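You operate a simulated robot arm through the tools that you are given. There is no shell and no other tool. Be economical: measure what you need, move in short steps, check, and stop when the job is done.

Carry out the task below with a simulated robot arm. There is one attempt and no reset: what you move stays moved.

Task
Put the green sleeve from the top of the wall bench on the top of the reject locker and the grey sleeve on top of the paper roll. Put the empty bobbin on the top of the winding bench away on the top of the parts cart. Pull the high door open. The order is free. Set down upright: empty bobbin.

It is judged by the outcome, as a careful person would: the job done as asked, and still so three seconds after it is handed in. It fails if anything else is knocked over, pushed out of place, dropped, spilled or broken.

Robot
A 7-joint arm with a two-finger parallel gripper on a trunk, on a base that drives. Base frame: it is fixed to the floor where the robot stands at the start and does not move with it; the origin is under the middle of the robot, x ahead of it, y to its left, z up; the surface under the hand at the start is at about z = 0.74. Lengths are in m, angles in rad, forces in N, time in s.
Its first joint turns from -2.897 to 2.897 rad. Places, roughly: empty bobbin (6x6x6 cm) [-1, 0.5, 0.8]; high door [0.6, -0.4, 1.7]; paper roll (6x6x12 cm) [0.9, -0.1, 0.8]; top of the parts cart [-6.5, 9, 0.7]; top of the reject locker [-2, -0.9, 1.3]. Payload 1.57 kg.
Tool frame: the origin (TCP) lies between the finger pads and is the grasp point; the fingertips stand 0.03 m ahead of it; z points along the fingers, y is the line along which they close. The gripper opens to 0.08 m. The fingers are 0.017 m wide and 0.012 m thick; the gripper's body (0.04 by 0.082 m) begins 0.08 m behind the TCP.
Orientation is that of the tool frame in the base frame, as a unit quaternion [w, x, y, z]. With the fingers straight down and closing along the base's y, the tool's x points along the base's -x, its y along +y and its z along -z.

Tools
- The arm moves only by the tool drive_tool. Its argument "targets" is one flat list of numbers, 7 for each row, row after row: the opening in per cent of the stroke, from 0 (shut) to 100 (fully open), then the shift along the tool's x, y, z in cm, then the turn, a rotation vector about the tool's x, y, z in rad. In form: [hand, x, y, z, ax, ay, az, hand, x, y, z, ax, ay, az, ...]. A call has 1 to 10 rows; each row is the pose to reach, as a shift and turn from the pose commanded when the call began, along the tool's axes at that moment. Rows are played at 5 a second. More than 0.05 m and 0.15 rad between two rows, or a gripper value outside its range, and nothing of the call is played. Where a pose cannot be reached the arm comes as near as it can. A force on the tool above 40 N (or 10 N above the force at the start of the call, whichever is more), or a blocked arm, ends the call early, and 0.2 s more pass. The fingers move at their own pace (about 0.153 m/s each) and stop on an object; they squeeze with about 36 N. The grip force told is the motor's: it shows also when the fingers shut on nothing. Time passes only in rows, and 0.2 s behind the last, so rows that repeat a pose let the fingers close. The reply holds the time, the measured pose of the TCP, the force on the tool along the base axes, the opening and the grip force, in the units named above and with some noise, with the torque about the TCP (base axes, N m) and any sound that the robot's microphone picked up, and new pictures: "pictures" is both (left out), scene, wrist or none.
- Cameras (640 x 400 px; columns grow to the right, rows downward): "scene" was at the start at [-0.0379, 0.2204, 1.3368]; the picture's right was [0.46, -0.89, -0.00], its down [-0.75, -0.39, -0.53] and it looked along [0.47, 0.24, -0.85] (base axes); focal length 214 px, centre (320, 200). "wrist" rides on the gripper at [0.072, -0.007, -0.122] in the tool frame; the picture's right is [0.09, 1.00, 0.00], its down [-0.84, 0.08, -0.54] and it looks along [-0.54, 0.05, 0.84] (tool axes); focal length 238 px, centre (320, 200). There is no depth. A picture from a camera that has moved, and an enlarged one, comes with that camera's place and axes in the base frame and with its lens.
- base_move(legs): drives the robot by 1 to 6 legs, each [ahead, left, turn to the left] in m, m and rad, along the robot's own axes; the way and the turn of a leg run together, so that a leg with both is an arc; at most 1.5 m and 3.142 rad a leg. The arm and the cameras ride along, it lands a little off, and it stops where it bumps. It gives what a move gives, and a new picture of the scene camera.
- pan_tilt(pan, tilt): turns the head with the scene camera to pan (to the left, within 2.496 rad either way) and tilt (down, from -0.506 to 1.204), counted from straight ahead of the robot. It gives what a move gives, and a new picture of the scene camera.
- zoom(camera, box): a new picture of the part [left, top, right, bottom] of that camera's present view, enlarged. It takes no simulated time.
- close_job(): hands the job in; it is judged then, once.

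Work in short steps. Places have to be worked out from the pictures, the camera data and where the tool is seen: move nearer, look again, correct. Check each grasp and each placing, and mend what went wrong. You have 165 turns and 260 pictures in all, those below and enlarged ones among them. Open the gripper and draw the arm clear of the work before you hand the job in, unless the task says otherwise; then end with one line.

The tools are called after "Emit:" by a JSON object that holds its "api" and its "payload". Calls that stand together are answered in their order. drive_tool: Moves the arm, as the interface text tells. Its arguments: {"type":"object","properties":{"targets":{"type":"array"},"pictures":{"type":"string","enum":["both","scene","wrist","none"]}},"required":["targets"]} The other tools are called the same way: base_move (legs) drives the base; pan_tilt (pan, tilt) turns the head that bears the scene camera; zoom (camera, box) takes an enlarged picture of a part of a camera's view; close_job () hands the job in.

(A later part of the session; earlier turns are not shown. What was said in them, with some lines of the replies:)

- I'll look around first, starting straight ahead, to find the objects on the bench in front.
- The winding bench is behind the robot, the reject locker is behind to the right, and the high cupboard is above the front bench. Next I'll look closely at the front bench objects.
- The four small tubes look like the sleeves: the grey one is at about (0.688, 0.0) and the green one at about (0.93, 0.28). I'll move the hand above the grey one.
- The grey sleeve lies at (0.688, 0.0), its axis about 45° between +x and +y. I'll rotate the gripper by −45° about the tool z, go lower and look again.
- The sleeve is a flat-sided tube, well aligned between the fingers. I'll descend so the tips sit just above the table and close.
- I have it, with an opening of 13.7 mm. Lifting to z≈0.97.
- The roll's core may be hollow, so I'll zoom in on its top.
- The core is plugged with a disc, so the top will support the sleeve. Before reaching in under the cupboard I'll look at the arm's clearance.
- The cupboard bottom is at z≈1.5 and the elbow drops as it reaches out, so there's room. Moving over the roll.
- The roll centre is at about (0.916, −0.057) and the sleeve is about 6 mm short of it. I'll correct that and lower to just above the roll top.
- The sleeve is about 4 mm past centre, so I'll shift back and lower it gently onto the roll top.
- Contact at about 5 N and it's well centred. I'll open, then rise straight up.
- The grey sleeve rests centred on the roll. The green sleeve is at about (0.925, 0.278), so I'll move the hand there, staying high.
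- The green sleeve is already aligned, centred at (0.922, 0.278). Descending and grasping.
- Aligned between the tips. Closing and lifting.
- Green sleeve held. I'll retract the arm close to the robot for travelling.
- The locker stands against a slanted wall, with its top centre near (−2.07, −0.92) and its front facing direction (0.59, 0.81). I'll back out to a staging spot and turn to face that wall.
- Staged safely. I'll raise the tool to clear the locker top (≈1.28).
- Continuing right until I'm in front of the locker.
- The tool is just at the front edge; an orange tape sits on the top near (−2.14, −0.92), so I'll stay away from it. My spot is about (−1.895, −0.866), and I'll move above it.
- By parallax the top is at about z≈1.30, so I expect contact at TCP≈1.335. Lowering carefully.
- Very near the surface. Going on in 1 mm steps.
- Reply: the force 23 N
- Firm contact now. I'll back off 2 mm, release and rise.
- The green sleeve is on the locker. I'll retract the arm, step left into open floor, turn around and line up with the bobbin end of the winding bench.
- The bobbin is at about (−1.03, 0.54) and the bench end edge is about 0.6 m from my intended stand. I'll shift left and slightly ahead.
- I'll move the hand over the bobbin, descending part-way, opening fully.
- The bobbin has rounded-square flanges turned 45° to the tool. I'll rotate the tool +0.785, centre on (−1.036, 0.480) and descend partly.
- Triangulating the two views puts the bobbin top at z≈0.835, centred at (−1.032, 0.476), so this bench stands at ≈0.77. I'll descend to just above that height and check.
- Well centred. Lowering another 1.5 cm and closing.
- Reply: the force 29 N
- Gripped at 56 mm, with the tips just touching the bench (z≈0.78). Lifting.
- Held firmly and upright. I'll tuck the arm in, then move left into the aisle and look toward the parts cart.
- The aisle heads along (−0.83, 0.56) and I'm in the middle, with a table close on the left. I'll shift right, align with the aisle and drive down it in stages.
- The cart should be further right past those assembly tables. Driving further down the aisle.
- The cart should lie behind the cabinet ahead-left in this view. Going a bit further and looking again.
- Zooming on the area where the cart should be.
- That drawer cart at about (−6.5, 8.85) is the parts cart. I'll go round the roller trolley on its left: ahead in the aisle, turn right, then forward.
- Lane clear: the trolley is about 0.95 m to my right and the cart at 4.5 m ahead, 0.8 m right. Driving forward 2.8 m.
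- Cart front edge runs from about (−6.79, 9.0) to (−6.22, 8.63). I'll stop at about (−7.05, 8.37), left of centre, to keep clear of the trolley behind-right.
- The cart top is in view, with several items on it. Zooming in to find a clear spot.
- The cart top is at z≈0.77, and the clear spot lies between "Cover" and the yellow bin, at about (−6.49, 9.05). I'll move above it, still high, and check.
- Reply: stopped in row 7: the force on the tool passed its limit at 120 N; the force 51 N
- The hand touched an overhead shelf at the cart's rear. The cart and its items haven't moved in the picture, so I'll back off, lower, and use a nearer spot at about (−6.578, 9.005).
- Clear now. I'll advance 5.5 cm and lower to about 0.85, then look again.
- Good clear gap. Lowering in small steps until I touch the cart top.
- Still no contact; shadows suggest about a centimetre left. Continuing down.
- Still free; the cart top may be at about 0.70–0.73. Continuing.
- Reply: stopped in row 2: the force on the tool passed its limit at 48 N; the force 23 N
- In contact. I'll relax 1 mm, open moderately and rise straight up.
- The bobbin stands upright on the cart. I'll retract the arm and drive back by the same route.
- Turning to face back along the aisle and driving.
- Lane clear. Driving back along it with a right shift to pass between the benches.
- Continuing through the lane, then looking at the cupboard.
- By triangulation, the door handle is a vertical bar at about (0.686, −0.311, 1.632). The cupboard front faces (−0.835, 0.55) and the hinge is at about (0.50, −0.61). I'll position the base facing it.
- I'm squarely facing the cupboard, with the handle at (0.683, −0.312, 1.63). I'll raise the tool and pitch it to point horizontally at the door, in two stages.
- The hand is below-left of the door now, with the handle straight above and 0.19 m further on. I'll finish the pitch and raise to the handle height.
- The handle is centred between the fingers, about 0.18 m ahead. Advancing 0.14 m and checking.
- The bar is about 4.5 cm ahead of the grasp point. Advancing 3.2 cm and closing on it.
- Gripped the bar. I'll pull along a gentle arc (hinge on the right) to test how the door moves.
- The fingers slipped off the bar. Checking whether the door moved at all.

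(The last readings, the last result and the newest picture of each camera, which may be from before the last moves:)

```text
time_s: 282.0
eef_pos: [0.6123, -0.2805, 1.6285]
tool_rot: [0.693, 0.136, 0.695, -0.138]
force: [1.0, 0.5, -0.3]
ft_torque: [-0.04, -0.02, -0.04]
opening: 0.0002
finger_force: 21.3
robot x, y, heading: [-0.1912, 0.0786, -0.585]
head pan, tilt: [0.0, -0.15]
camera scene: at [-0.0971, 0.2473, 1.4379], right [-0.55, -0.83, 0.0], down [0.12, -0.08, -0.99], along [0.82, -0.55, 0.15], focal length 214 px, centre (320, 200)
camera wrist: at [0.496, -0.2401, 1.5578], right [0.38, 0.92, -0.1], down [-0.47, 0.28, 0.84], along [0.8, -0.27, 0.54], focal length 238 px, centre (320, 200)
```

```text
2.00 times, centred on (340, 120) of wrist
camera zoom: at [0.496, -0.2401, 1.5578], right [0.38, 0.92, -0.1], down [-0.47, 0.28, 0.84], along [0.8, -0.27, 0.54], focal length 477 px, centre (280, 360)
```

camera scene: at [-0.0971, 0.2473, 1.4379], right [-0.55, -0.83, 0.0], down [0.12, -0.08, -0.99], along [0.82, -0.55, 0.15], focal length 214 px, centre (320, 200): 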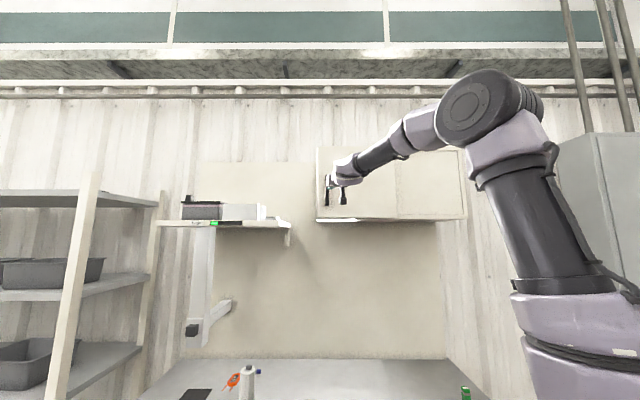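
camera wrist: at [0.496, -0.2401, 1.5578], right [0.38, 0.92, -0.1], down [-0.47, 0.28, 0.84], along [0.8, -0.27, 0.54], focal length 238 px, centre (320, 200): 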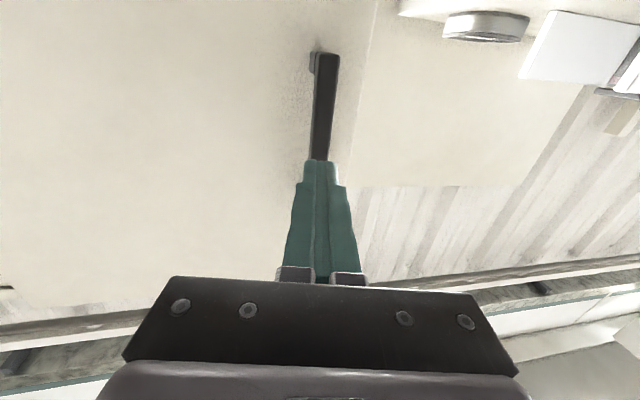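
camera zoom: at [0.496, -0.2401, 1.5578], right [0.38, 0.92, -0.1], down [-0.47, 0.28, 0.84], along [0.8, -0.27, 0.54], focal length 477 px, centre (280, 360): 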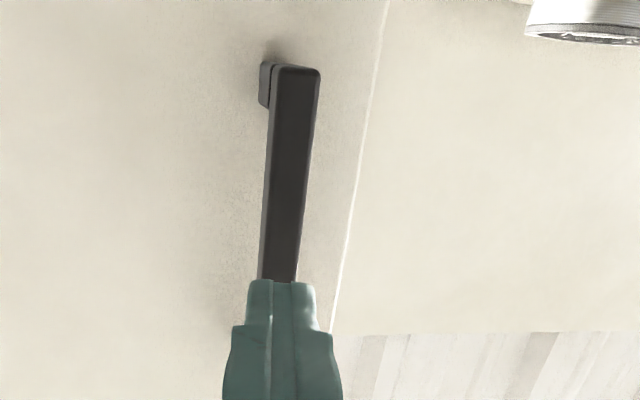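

The door did not move; the grip was too shallow. I'll reopen, realign straight, and go deeper on the bar.

Emit:
{"api": "drive_tool", "payload": {"targets": [100, 0, 0, 0, 0.1, 0, 0, 100, 0, -0.1, 1, 0.2, 0, 0, 100, 0, -0.1, 4, 0.2, 0, 0, 100, 0, 0, 6.3, 0.2, 0, 0, 100, 0, 0, 6.7, 0.2, 0, 0, 100, 0, 0, 7.1, 0.2, 0, 0, 100, 0, 0, 7.5, 0.2, 0, 0], "pictures": "wrist"}}

Emit:
{"api": "zoom", "payload": {"camera": "wrist", "box": [200, 40, 440, 280]}}

```text
time_s: 283.6
eef_pos: [0.681, -0.3101, 1.629]
tool_rot: [0.676, 0.206, 0.677, -0.207]
force: [-0.7, -0.2, 0.0]
ft_torque: [0.02, -0.01, 0.0]
opening: 0.0798
finger_force: 0.2
robot x, y, heading: [-0.1925, 0.0834, -0.585]
head pan, tilt: [0.0, -0.15]
camera wrist: at [0.5754, -0.2477, 1.5575], right [0.56, 0.83, -0.1], down [-0.4, 0.37, 0.84], along [0.73, -0.43, 0.54], focal length 238 px, centre (320, 200)
```

wrist: 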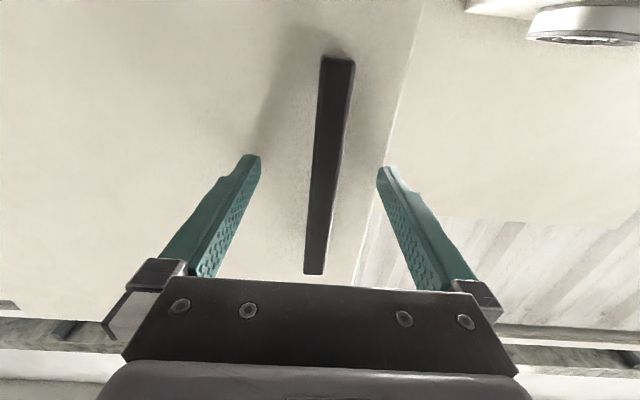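

```text
1.67 times, centred on (320, 160) of wrist
camera zoom: at [0.5754, -0.2477, 1.5575], right [0.56, 0.83, -0.1], down [-0.4, 0.37, 0.84], along [0.73, -0.43, 0.54], focal length 397 px, centre (320, 267)
```

zoom: 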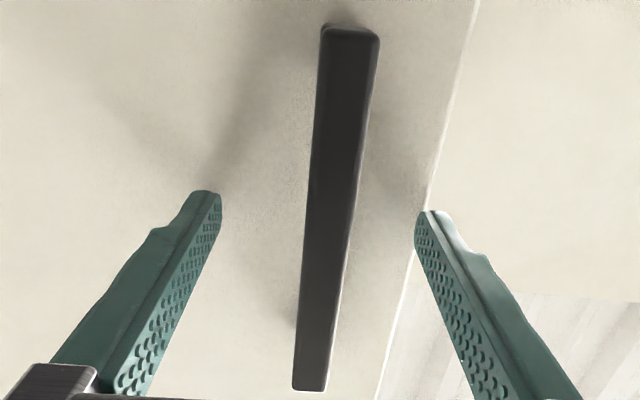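

No door contact yet. Going in further until the tips touch, then closing.

Emit:
{"api": "drive_tool", "payload": {"targets": [100, 0, 0, 0.3, 0, 0, 0, 100, 0, 0, 0.6, 0, 0, 0, 100, 0, 0, 0.9, 0, 0, 0, 100, 0, 0, 1.2, 0, 0, 0], "pictures": "none"}}

```text
time_s: 284.5
eef_pos: [0.6873, -0.3134, 1.628]
tool_rot: [0.675, 0.205, 0.678, -0.207]
force: [-23.0, 6.8, -5.2]
ft_torque: [-0.27, 0.11, 0.12]
opening: 0.0778
finger_force: 0.1
robot x, y, heading: [-0.1923, 0.0821, -0.592]
head pan, tilt: [0.0, -0.15]
stopped in row 4: the force on the tool passed its limit at 46 N (the readings are from after the stop); the commanded pose is now the measured one
```

Tips touch the door. Backing off 2 mm, closing deep on the bar, then a short straight pull.

Emit:
{"api": "drive_tool", "payload": {"targets": [100, 0, 0, -0.2, 0, 0, 0, 0, 0, 0, -0.2, 0, 0, 0, 0, 0, 0, -0.2, 0, 0, 0, 0, 0, 0, -0.2, 0, 0, 0], "pictures": "wrist"}}

Emit:
{"api": "drive_tool", "payload": {"targets": [0, 0, 0, -0.4, 0, 0, 0, 0, 0, 0, -0.8, 0, 0, 0, 0, 0, 0, -1.2, 0, 0, 0], "pictures": "wrist"}}

```text
time_s: 285.5
eef_pos: [0.688, -0.3123, 1.6275]
tool_rot: [0.675, 0.205, 0.678, -0.205]
force: [-8.2, 5.3, -0.4]
ft_torque: [0.44, -0.37, 0.02]
opening: 0.016
finger_force: 31.4
robot x, y, heading: [-0.1897, 0.0829, -0.588]
head pan, tilt: [0.0, -0.15]
camera wrist: at [0.5819, -0.2502, 1.5565], right [0.55, 0.83, -0.1], down [-0.4, 0.37, 0.84], along [0.73, -0.43, 0.54], focal length 238 px, centre (320, 200)
```

wrist: 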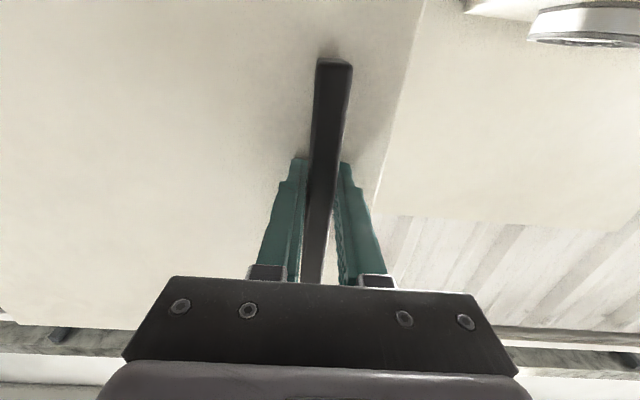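

```text
time_s: 286.3
eef_pos: [0.6792, -0.308, 1.6238]
tool_rot: [0.673, 0.205, 0.68, -0.206]
force: [24.4, -17.8, 4.8]
ft_torque: [0.38, -0.29, 0.33]
opening: 0.0158
finger_force: 31.8
robot x, y, heading: [-0.1908, 0.0823, -0.587]
head pan, tilt: [0.0, -0.15]
camera wrist: at [0.5738, -0.2461, 1.5538], right [0.55, 0.83, -0.1], down [-0.4, 0.37, 0.84], along [0.73, -0.43, 0.53], focal length 238 px, centre (320, 200)
```

wrist: 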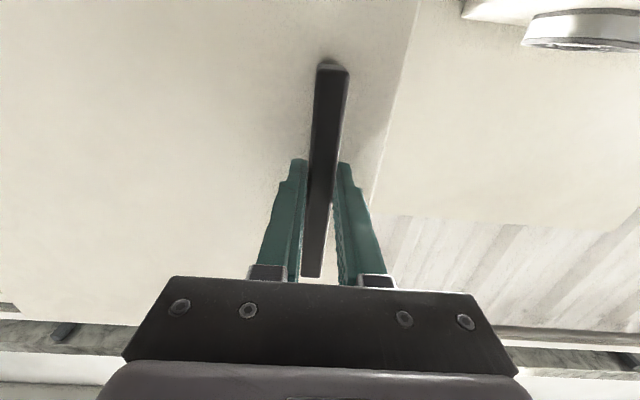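

The pull meets ~30 N and the bar slides through the pads. Before hooking it I'll test whether the door slides sideways to the right.

Emit:
{"api": "drive_tool", "payload": {"targets": [0, 0, -0.4, 0, 0, 0, 0, 0, 0, -0.8, 0, 0, 0, 0, 0, 0, -1.2, 0, 0, 0, 0], "pictures": "wrist"}}

```text
time_s: 287.1
eef_pos: [0.6753, -0.3171, 1.6241]
tool_rot: [0.673, 0.205, 0.68, -0.205]
force: [19.6, -12.6, -9.8]
ft_torque: [0.41, -0.1, 0.31]
opening: 0.016
finger_force: 31.4
robot x, y, heading: [-0.1939, 0.0812, -0.586]
head pan, tilt: [0.0, -0.15]
camera wrist: at [0.5675, -0.255, 1.5538], right [0.55, 0.83, -0.1], down [-0.4, 0.36, 0.84], along [0.73, -0.43, 0.53], focal length 238 px, centre (320, 200)
```

wrist: 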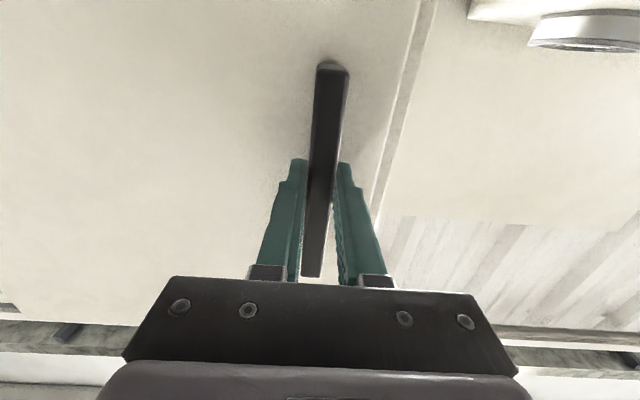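

It slides: the TCP moved 1 cm right with no lateral resistance, and a gap opened at the door's left edge. I'll relieve the outward pull and slide it right.

Emit:
{"api": "drive_tool", "payload": {"targets": [0, 0, -0.5, 0.7, 0, 0, 0, 0, 0, -3, 0.7, 0, 0, 0, 0, 0, -5.5, 0.7, 0, 0, 0, 0, 0, -8, 0.7, 0, 0, 0, 0, 0, -10.5, 0.7, 0, 0, 0, 0, 0, -13, 0.7, 0, 0, 0]}}

```text
time_s: 287.6
eef_pos: [0.674, -0.3191, 1.6243]
tool_rot: [0.674, 0.203, 0.681, -0.202]
force: [-7.4, 5.3, -2.8]
ft_torque: [-0.12, -0.3, -0.84]
opening: 0.0159
finger_force: 31.7
robot x, y, heading: [-0.1953, 0.0827, -0.583]
head pan, tilt: [0.0, -0.15]
stopped in row 2: the force on the tool passed its limit at 46 N (the readings are from after the stop); the commanded pose is now the measured one
camera scene: at [-0.0985, 0.2479, 1.4379], right [-0.55, -0.83, 0.0], down [0.12, -0.08, -0.99], along [0.82, -0.55, 0.15], focal length 214 px, centre (320, 200)
camera wrist: at [0.5669, -0.2571, 1.5549], right [0.55, 0.83, -0.09], down [-0.4, 0.36, 0.84], along [0.73, -0.42, 0.53], focal length 238 px, centre (320, 200)
```

scene: 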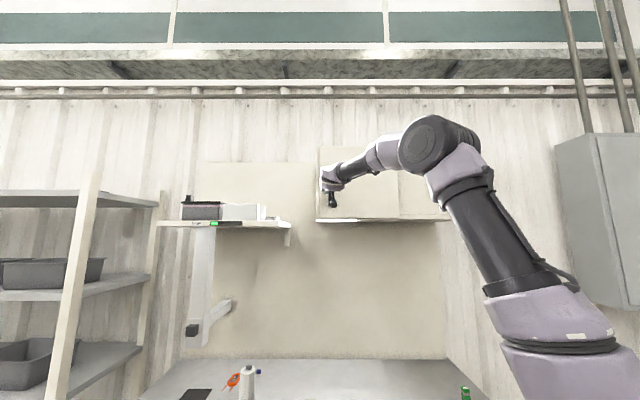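
wrist: 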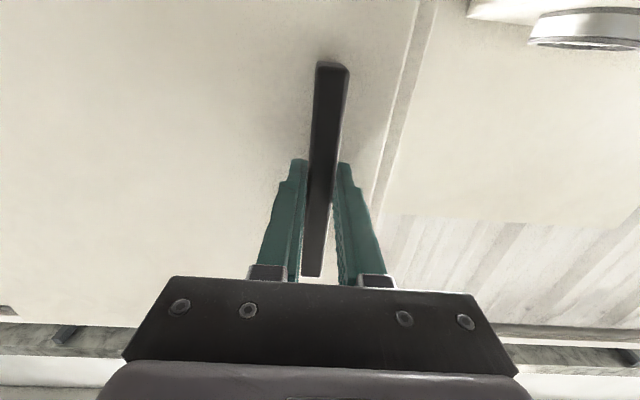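

It stopped on a jerk (2.5 cm steps were too fast). Sliding slower.

Emit:
{"api": "drive_tool", "payload": {"targets": [0, 0, -0.3, 0, 0, 0, 0, 0, 0, -0.7, 0, 0, 0, 0, 0, 0, -1.2, 0, 0, 0, 0, 0, 0, -1.8, 0, 0, 0, 0, 0, 0, -2.4, 0, 0, 0, 0, 0, 0, -3.1, 0, 0, 0, 0, 0, 0, -3.8, 0, 0, 0, 0, 0, 0, -4.6, 0, 0, 0, 0, 0, 0, -5.4, 0, 0, 0, 0, 0, 0, -6.2, 0, 0, 0, 0]}}

```text
time_s: 289.8
eef_pos: [0.6385, -0.3726, 1.6247]
tool_rot: [0.674, 0.204, 0.68, -0.203]
force: [-17.7, 10.1, -9.0]
ft_torque: [0.49, 0.03, -0.21]
opening: 0.0158
finger_force: 31.5
robot x, y, heading: [-0.1906, 0.0849, -0.584]
head pan, tilt: [0.0, -0.15]
camera scene: at [-0.099, 0.2481, 1.4379], right [-0.55, -0.83, 0.0], down [0.13, -0.08, -0.99], along [0.82, -0.55, 0.15], focal length 214 px, centre (320, 200)
camera wrist: at [0.5318, -0.3095, 1.5549], right [0.55, 0.83, -0.09], down [-0.4, 0.36, 0.84], along [0.73, -0.42, 0.53], focal length 238 px, centre (320, 200)
```

scene: 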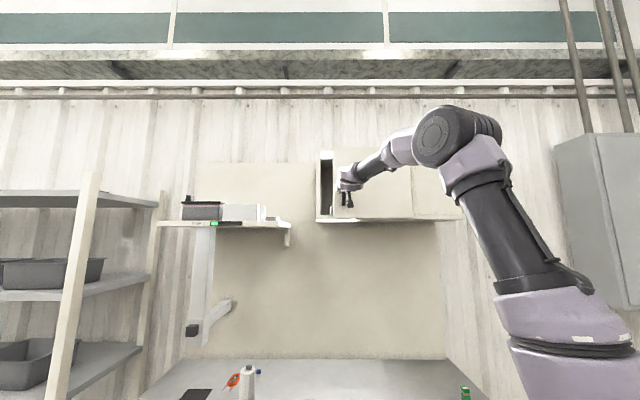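
wrist: 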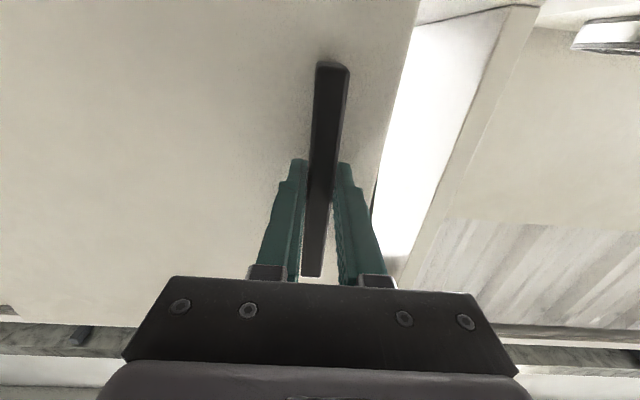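

The door slides well, with the opening visible. Continuing, easing outward slightly to relieve the normal force.

Emit:
{"api": "drive_tool", "payload": {"targets": [0, 0, -0.3, -0.15, 0, 0, 0, 0, 0, -0.8, -0.3, 0, 0, 0, 0, 0, -1.5, -0.3, 0, 0, 0, 0, 0, -2.3, -0.35, 0, 0, 0, 0, 0, -3.1, -0.35, 0, 0, 0, 0, 0, -4, -0.4, 0, 0, 0, 0, 0, -4.9, -0.4, 0, 0, 0, 0, 0, -5.8, -0.45, 0, 0, 0, 0, 0, -6.7, -0.45, 0, 0, 0, 0, 0, -7.6, -0.5, 0, 0, 0], "pictures": "scene"}}

```text
time_s: 292.0
eef_pos: [0.5955, -0.4345, 1.6249]
tool_rot: [0.674, 0.204, 0.68, -0.204]
force: [21.0, -16.4, 13.7]
ft_torque: [0.33, -0.39, -0.51]
opening: 0.0158
finger_force: 31.6
robot x, y, heading: [-0.1895, 0.0865, -0.588]
head pan, tilt: [0.0, -0.15]
camera scene: at [-0.0971, 0.2468, 1.4379], right [-0.55, -0.83, 0.0], down [0.12, -0.08, -0.99], along [0.82, -0.55, 0.15], focal length 214 px, centre (320, 200)
```

scene: 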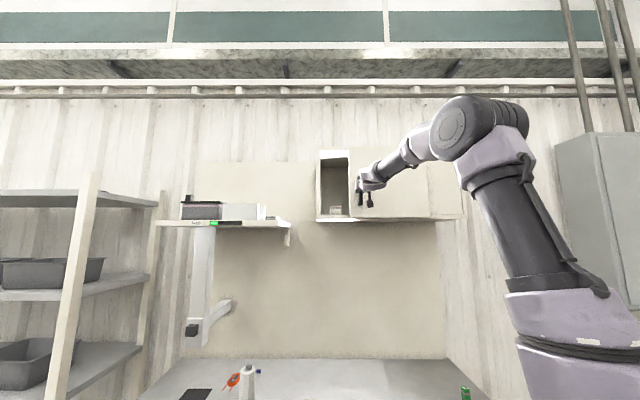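

Half-way (about 15 cm). Continuing with a small correction inward.

Emit:
{"api": "drive_tool", "payload": {"targets": [0, 0, -0.3, 0.1, 0, 0, 0, 0, 0, -0.8, 0.2, 0, 0, 0, 0, 0, -1.5, 0.25, 0, 0, 0, 0, 0, -2.3, 0.25, 0, 0, 0, 0, 0, -3.1, 0.25, 0, 0, 0, 0, 0, -4, 0.25, 0, 0, 0, 0, 0, -4.9, 0.25, 0, 0, 0, 0, 0, -5.8, 0.25, 0, 0, 0, 0, 0, -6.7, 0.25, 0, 0, 0, 0, 0, -7.6, 0.25, 0, 0, 0], "pictures": "scene"}}

```text
time_s: 294.2
eef_pos: [0.5536, -0.499, 1.6247]
tool_rot: [0.675, 0.204, 0.68, -0.203]
force: [-18.3, 10.4, -19.9]
ft_torque: [0.28, -0.12, -0.53]
opening: 0.0157
finger_force: 31.5
robot x, y, heading: [-0.1928, 0.0845, -0.59]
head pan, tilt: [0.0, -0.15]
camera scene: at [-0.0987, 0.2477, 1.4379], right [-0.55, -0.83, 0.0], down [0.12, -0.08, -0.99], along [0.82, -0.55, 0.15], focal length 214 px, centre (320, 200)
```

scene: 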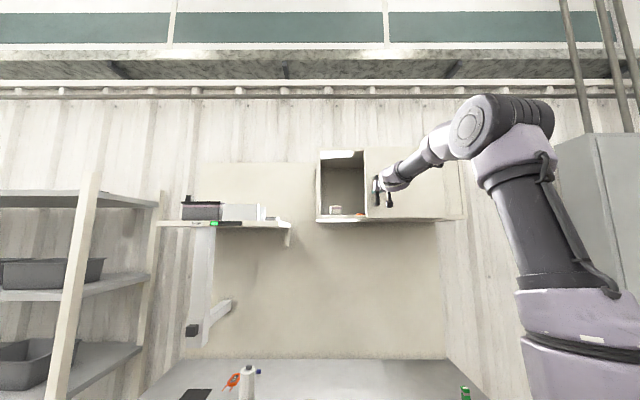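

About 23 cm open. Continuing to the stop.

Emit:
{"api": "drive_tool", "payload": {"targets": [0, 0, -0.3, -0.1, 0, 0, 0, 0, 0, -0.8, -0.2, 0, 0, 0, 0, 0, -1.5, -0.2, 0, 0, 0, 0, 0, -2.3, -0.25, 0, 0, 0, 0, 0, -3.1, -0.25, 0, 0, 0, 0, 0, -4, -0.25, 0, 0, 0, 0, 0, -4.9, -0.25, 0, 0, 0, 0, 0, -5.8, -0.3, 0, 0, 0, 0, 0, -6.7, -0.3, 0, 0, 0, 0, 0, -7.6, -0.3, 0, 0, 0], "pictures": "scene"}}

```text
time_s: 296.4
eef_pos: [0.5107, -0.5604, 1.6246]
tool_rot: [0.674, 0.204, 0.681, -0.204]
force: [18.2, -12.9, 10.7]
ft_torque: [0.36, -0.42, -0.55]
opening: 0.0158
finger_force: 31.6
robot x, y, heading: [-0.1851, 0.0817, -0.593]
head pan, tilt: [0.0, -0.15]
camera scene: at [-0.0972, 0.2469, 1.4379], right [-0.55, -0.83, 0.0], down [0.12, -0.08, -0.99], along [0.82, -0.55, 0.15], focal length 214 px, centre (320, 200)
```

scene: 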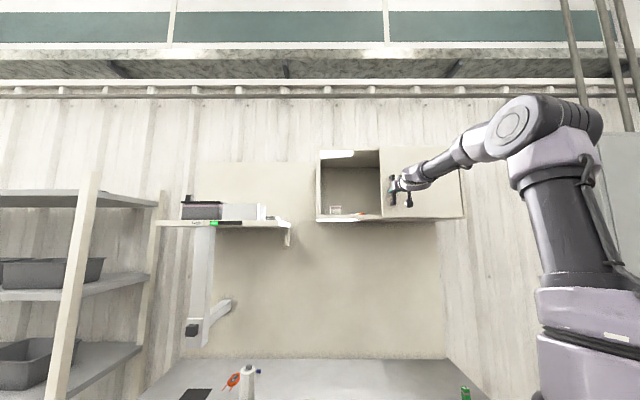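

Nearly fully open. One last small push to find the stop.

Emit:
{"api": "drive_tool", "payload": {"targets": [0, 0, -0.3, 0.2, 0, 0, 0, 0, 0, -0.7, 0.25, 0, 0, 0, 0, 0, -1.1, 0.25, 0, 0, 0, 0, 0, -1.5, 0.25, 0, 0, 0, 0, 0, -1.9, 0.25, 0, 0, 0], "pictures": "none"}}

Emit:
{"api": "zoom", "payload": {"camera": "scene", "box": [280, 120, 480, 245]}}

```text
time_s: 297.6
eef_pos: [0.4997, -0.5768, 1.6245]
tool_rot: [0.673, 0.204, 0.681, -0.203]
force: [-21.7, 15.2, -15.8]
ft_torque: [0.52, -0.21, -0.48]
opening: 0.0157
finger_force: 31.6
robot x, y, heading: [-0.1899, 0.0829, -0.589]
head pan, tilt: [0.0, -0.15]
```

```text
3.20 times, centred on (380, 182) of scene
camera zoom: at [-0.0992, 0.2481, 1.4379], right [-0.55, -0.83, 0.0], down [0.13, -0.08, -0.99], along [0.82, -0.55, 0.15], focal length 686 px, centre (128, 256)
```

zoom: 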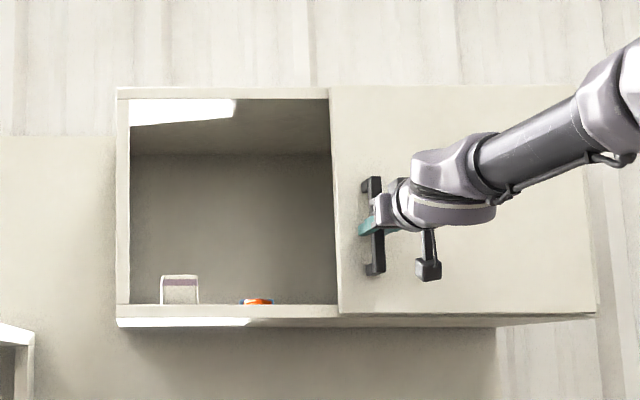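

The door is fully slid open. I'll relieve pressure, release the bar and withdraw straight back.

Emit:
{"api": "drive_tool", "payload": {"targets": [0, 0, 0, -0.2, 0, 0, 0, 60, 0, 0, -0.2, 0, 0, 0, 100, 0, 0, -0.2, 0, 0, 0, 100, 0, 0, -2, 0, 0, 0, 100, 0, 0, -6, 0, 0, 0, 100, 0, 0, -10, 0, 0, 0, 100, 0, 0, -14, 0, 0, 0, 100, 0, 0, -18, 0, 0, 0]}}

Emit:
{"api": "zoom", "payload": {"camera": "scene", "box": [280, 120, 480, 245]}}

```text
time_s: 299.4
eef_pos: [0.351, -0.4767, 1.6261]
tool_rot: [0.673, 0.202, 0.682, -0.203]
force: [2.6, -0.2, -0.8]
ft_torque: [0.0, -0.03, -0.07]
opening: 0.0803
finger_force: 0.2
robot x, y, heading: [-0.1912, 0.0846, -0.589]
head pan, tilt: [0.0, -0.15]
camera scene: at [-0.0976, 0.2476, 1.4379], right [-0.55, -0.83, 0.0], down [0.12, -0.08, -0.99], along [0.82, -0.55, 0.15], focal length 214 px, centre (320, 200)
camera wrist: at [0.2444, -0.4147, 1.5563], right [0.55, 0.83, -0.1], down [-0.4, 0.36, 0.84], along [0.73, -0.42, 0.53], focal length 238 px, centre (320, 200)
```

scene: 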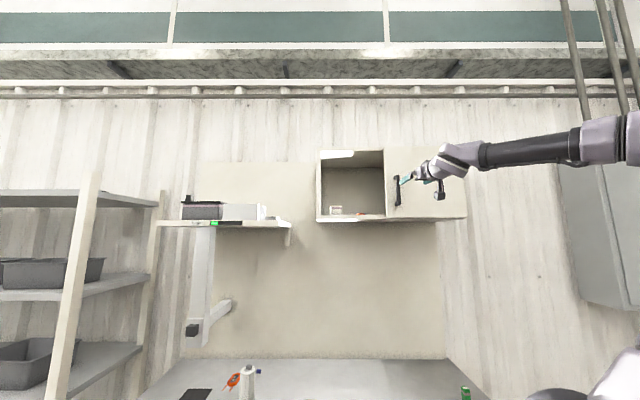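
wrist: 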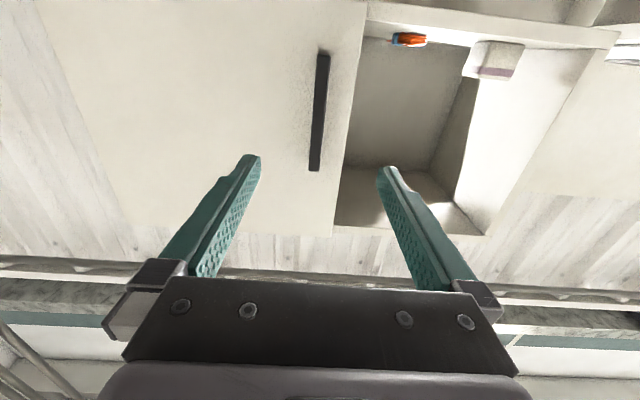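

```text
3.20 times, centred on (380, 182) of scene
camera zoom: at [-0.0976, 0.2476, 1.4379], right [-0.55, -0.83, 0.0], down [0.12, -0.08, -0.99], along [0.82, -0.55, 0.15], focal length 686 px, centre (128, 256)
```

zoom: 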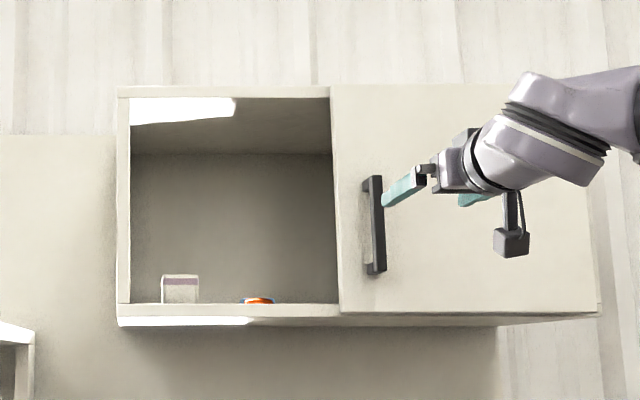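

The door stays open and the arm is clear. A final check that the grey sleeve is still on the roll.

Emit:
{"api": "base_move", "payload": {"legs": [[-0.15, 0, 0]]}}

Emit:
{"api": "pan_tilt", "payload": {"pan": 0.2, "tilt": 0.5}}

Emit:
{"api": "zoom", "payload": {"camera": "scene", "box": [200, 100, 520, 300]}}

```text
time_s: 300.8
eef_pos: [0.2238, -0.394, 1.6251]
tool_rot: [0.675, 0.203, 0.68, -0.202]
force: [-0.2, 0.5, -0.4]
ft_torque: [0.0, 0.02, 0.01]
opening: 0.0798
finger_force: 0.2
robot x, y, heading: [-0.317, 0.1635, -0.591]
head pan, tilt: [0.0, -0.15]
camera scene: at [-0.2239, 0.3312, 1.4379], right [-0.55, -0.83, 0.0], down [0.12, -0.08, -0.99], along [0.82, -0.55, 0.15], focal length 214 px, centre (320, 200)
```

scene: 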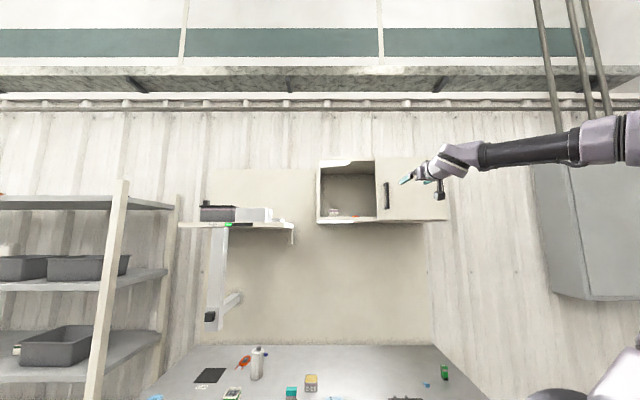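

```text
time_s: 301.8
eef_pos: [0.2241, -0.3936, 1.6269]
tool_rot: [0.674, 0.203, 0.681, -0.202]
force: [-0.8, 0.0, 0.1]
ft_torque: [0.0, -0.01, 0.0]
opening: 0.0801
finger_force: 0.0
robot x, y, heading: [-0.318, 0.1665, -0.591]
head pan, tilt: [0.201, 0.499]
camera scene: at [-0.2105, 0.3441, 1.3787], right [-0.38, -0.93, 0.0], down [-0.44, 0.18, -0.88], along [0.81, -0.33, -0.48], focal length 214 px, centre (320, 200)
```

scene: 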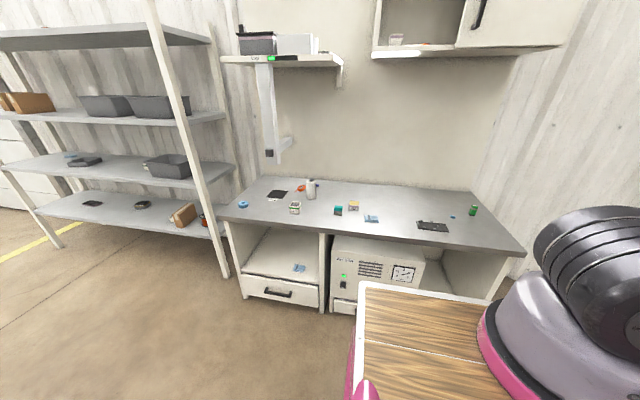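

```text
2.00 times, centred on (360, 200) of scene
camera zoom: at [-0.2105, 0.3441, 1.3787], right [-0.38, -0.93, 0.0], down [-0.44, 0.18, -0.88], along [0.81, -0.33, -0.48], focal length 429 px, centre (240, 200)
```

zoom: 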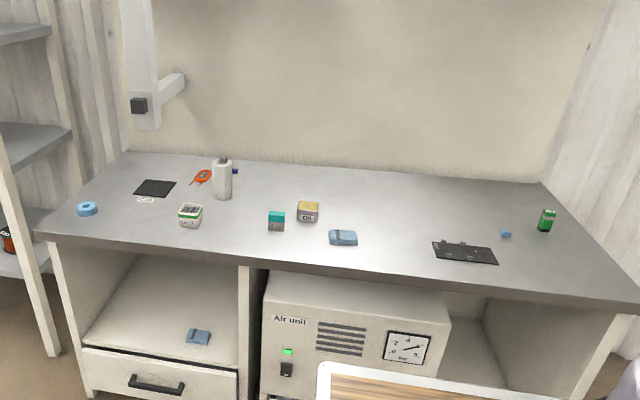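

The grey sleeve is still on the roll and everything else is in place. Handing in.

Emit:
{"api": "close_job", "payload": {}}

```text
The job is handed in.
```

The job is handed in: the green sleeve is on the reject locker, the grey sleeve is on the paper roll, the empty bobbin stands upright on the parts cart, and the high door, which turned out to slide, is open.
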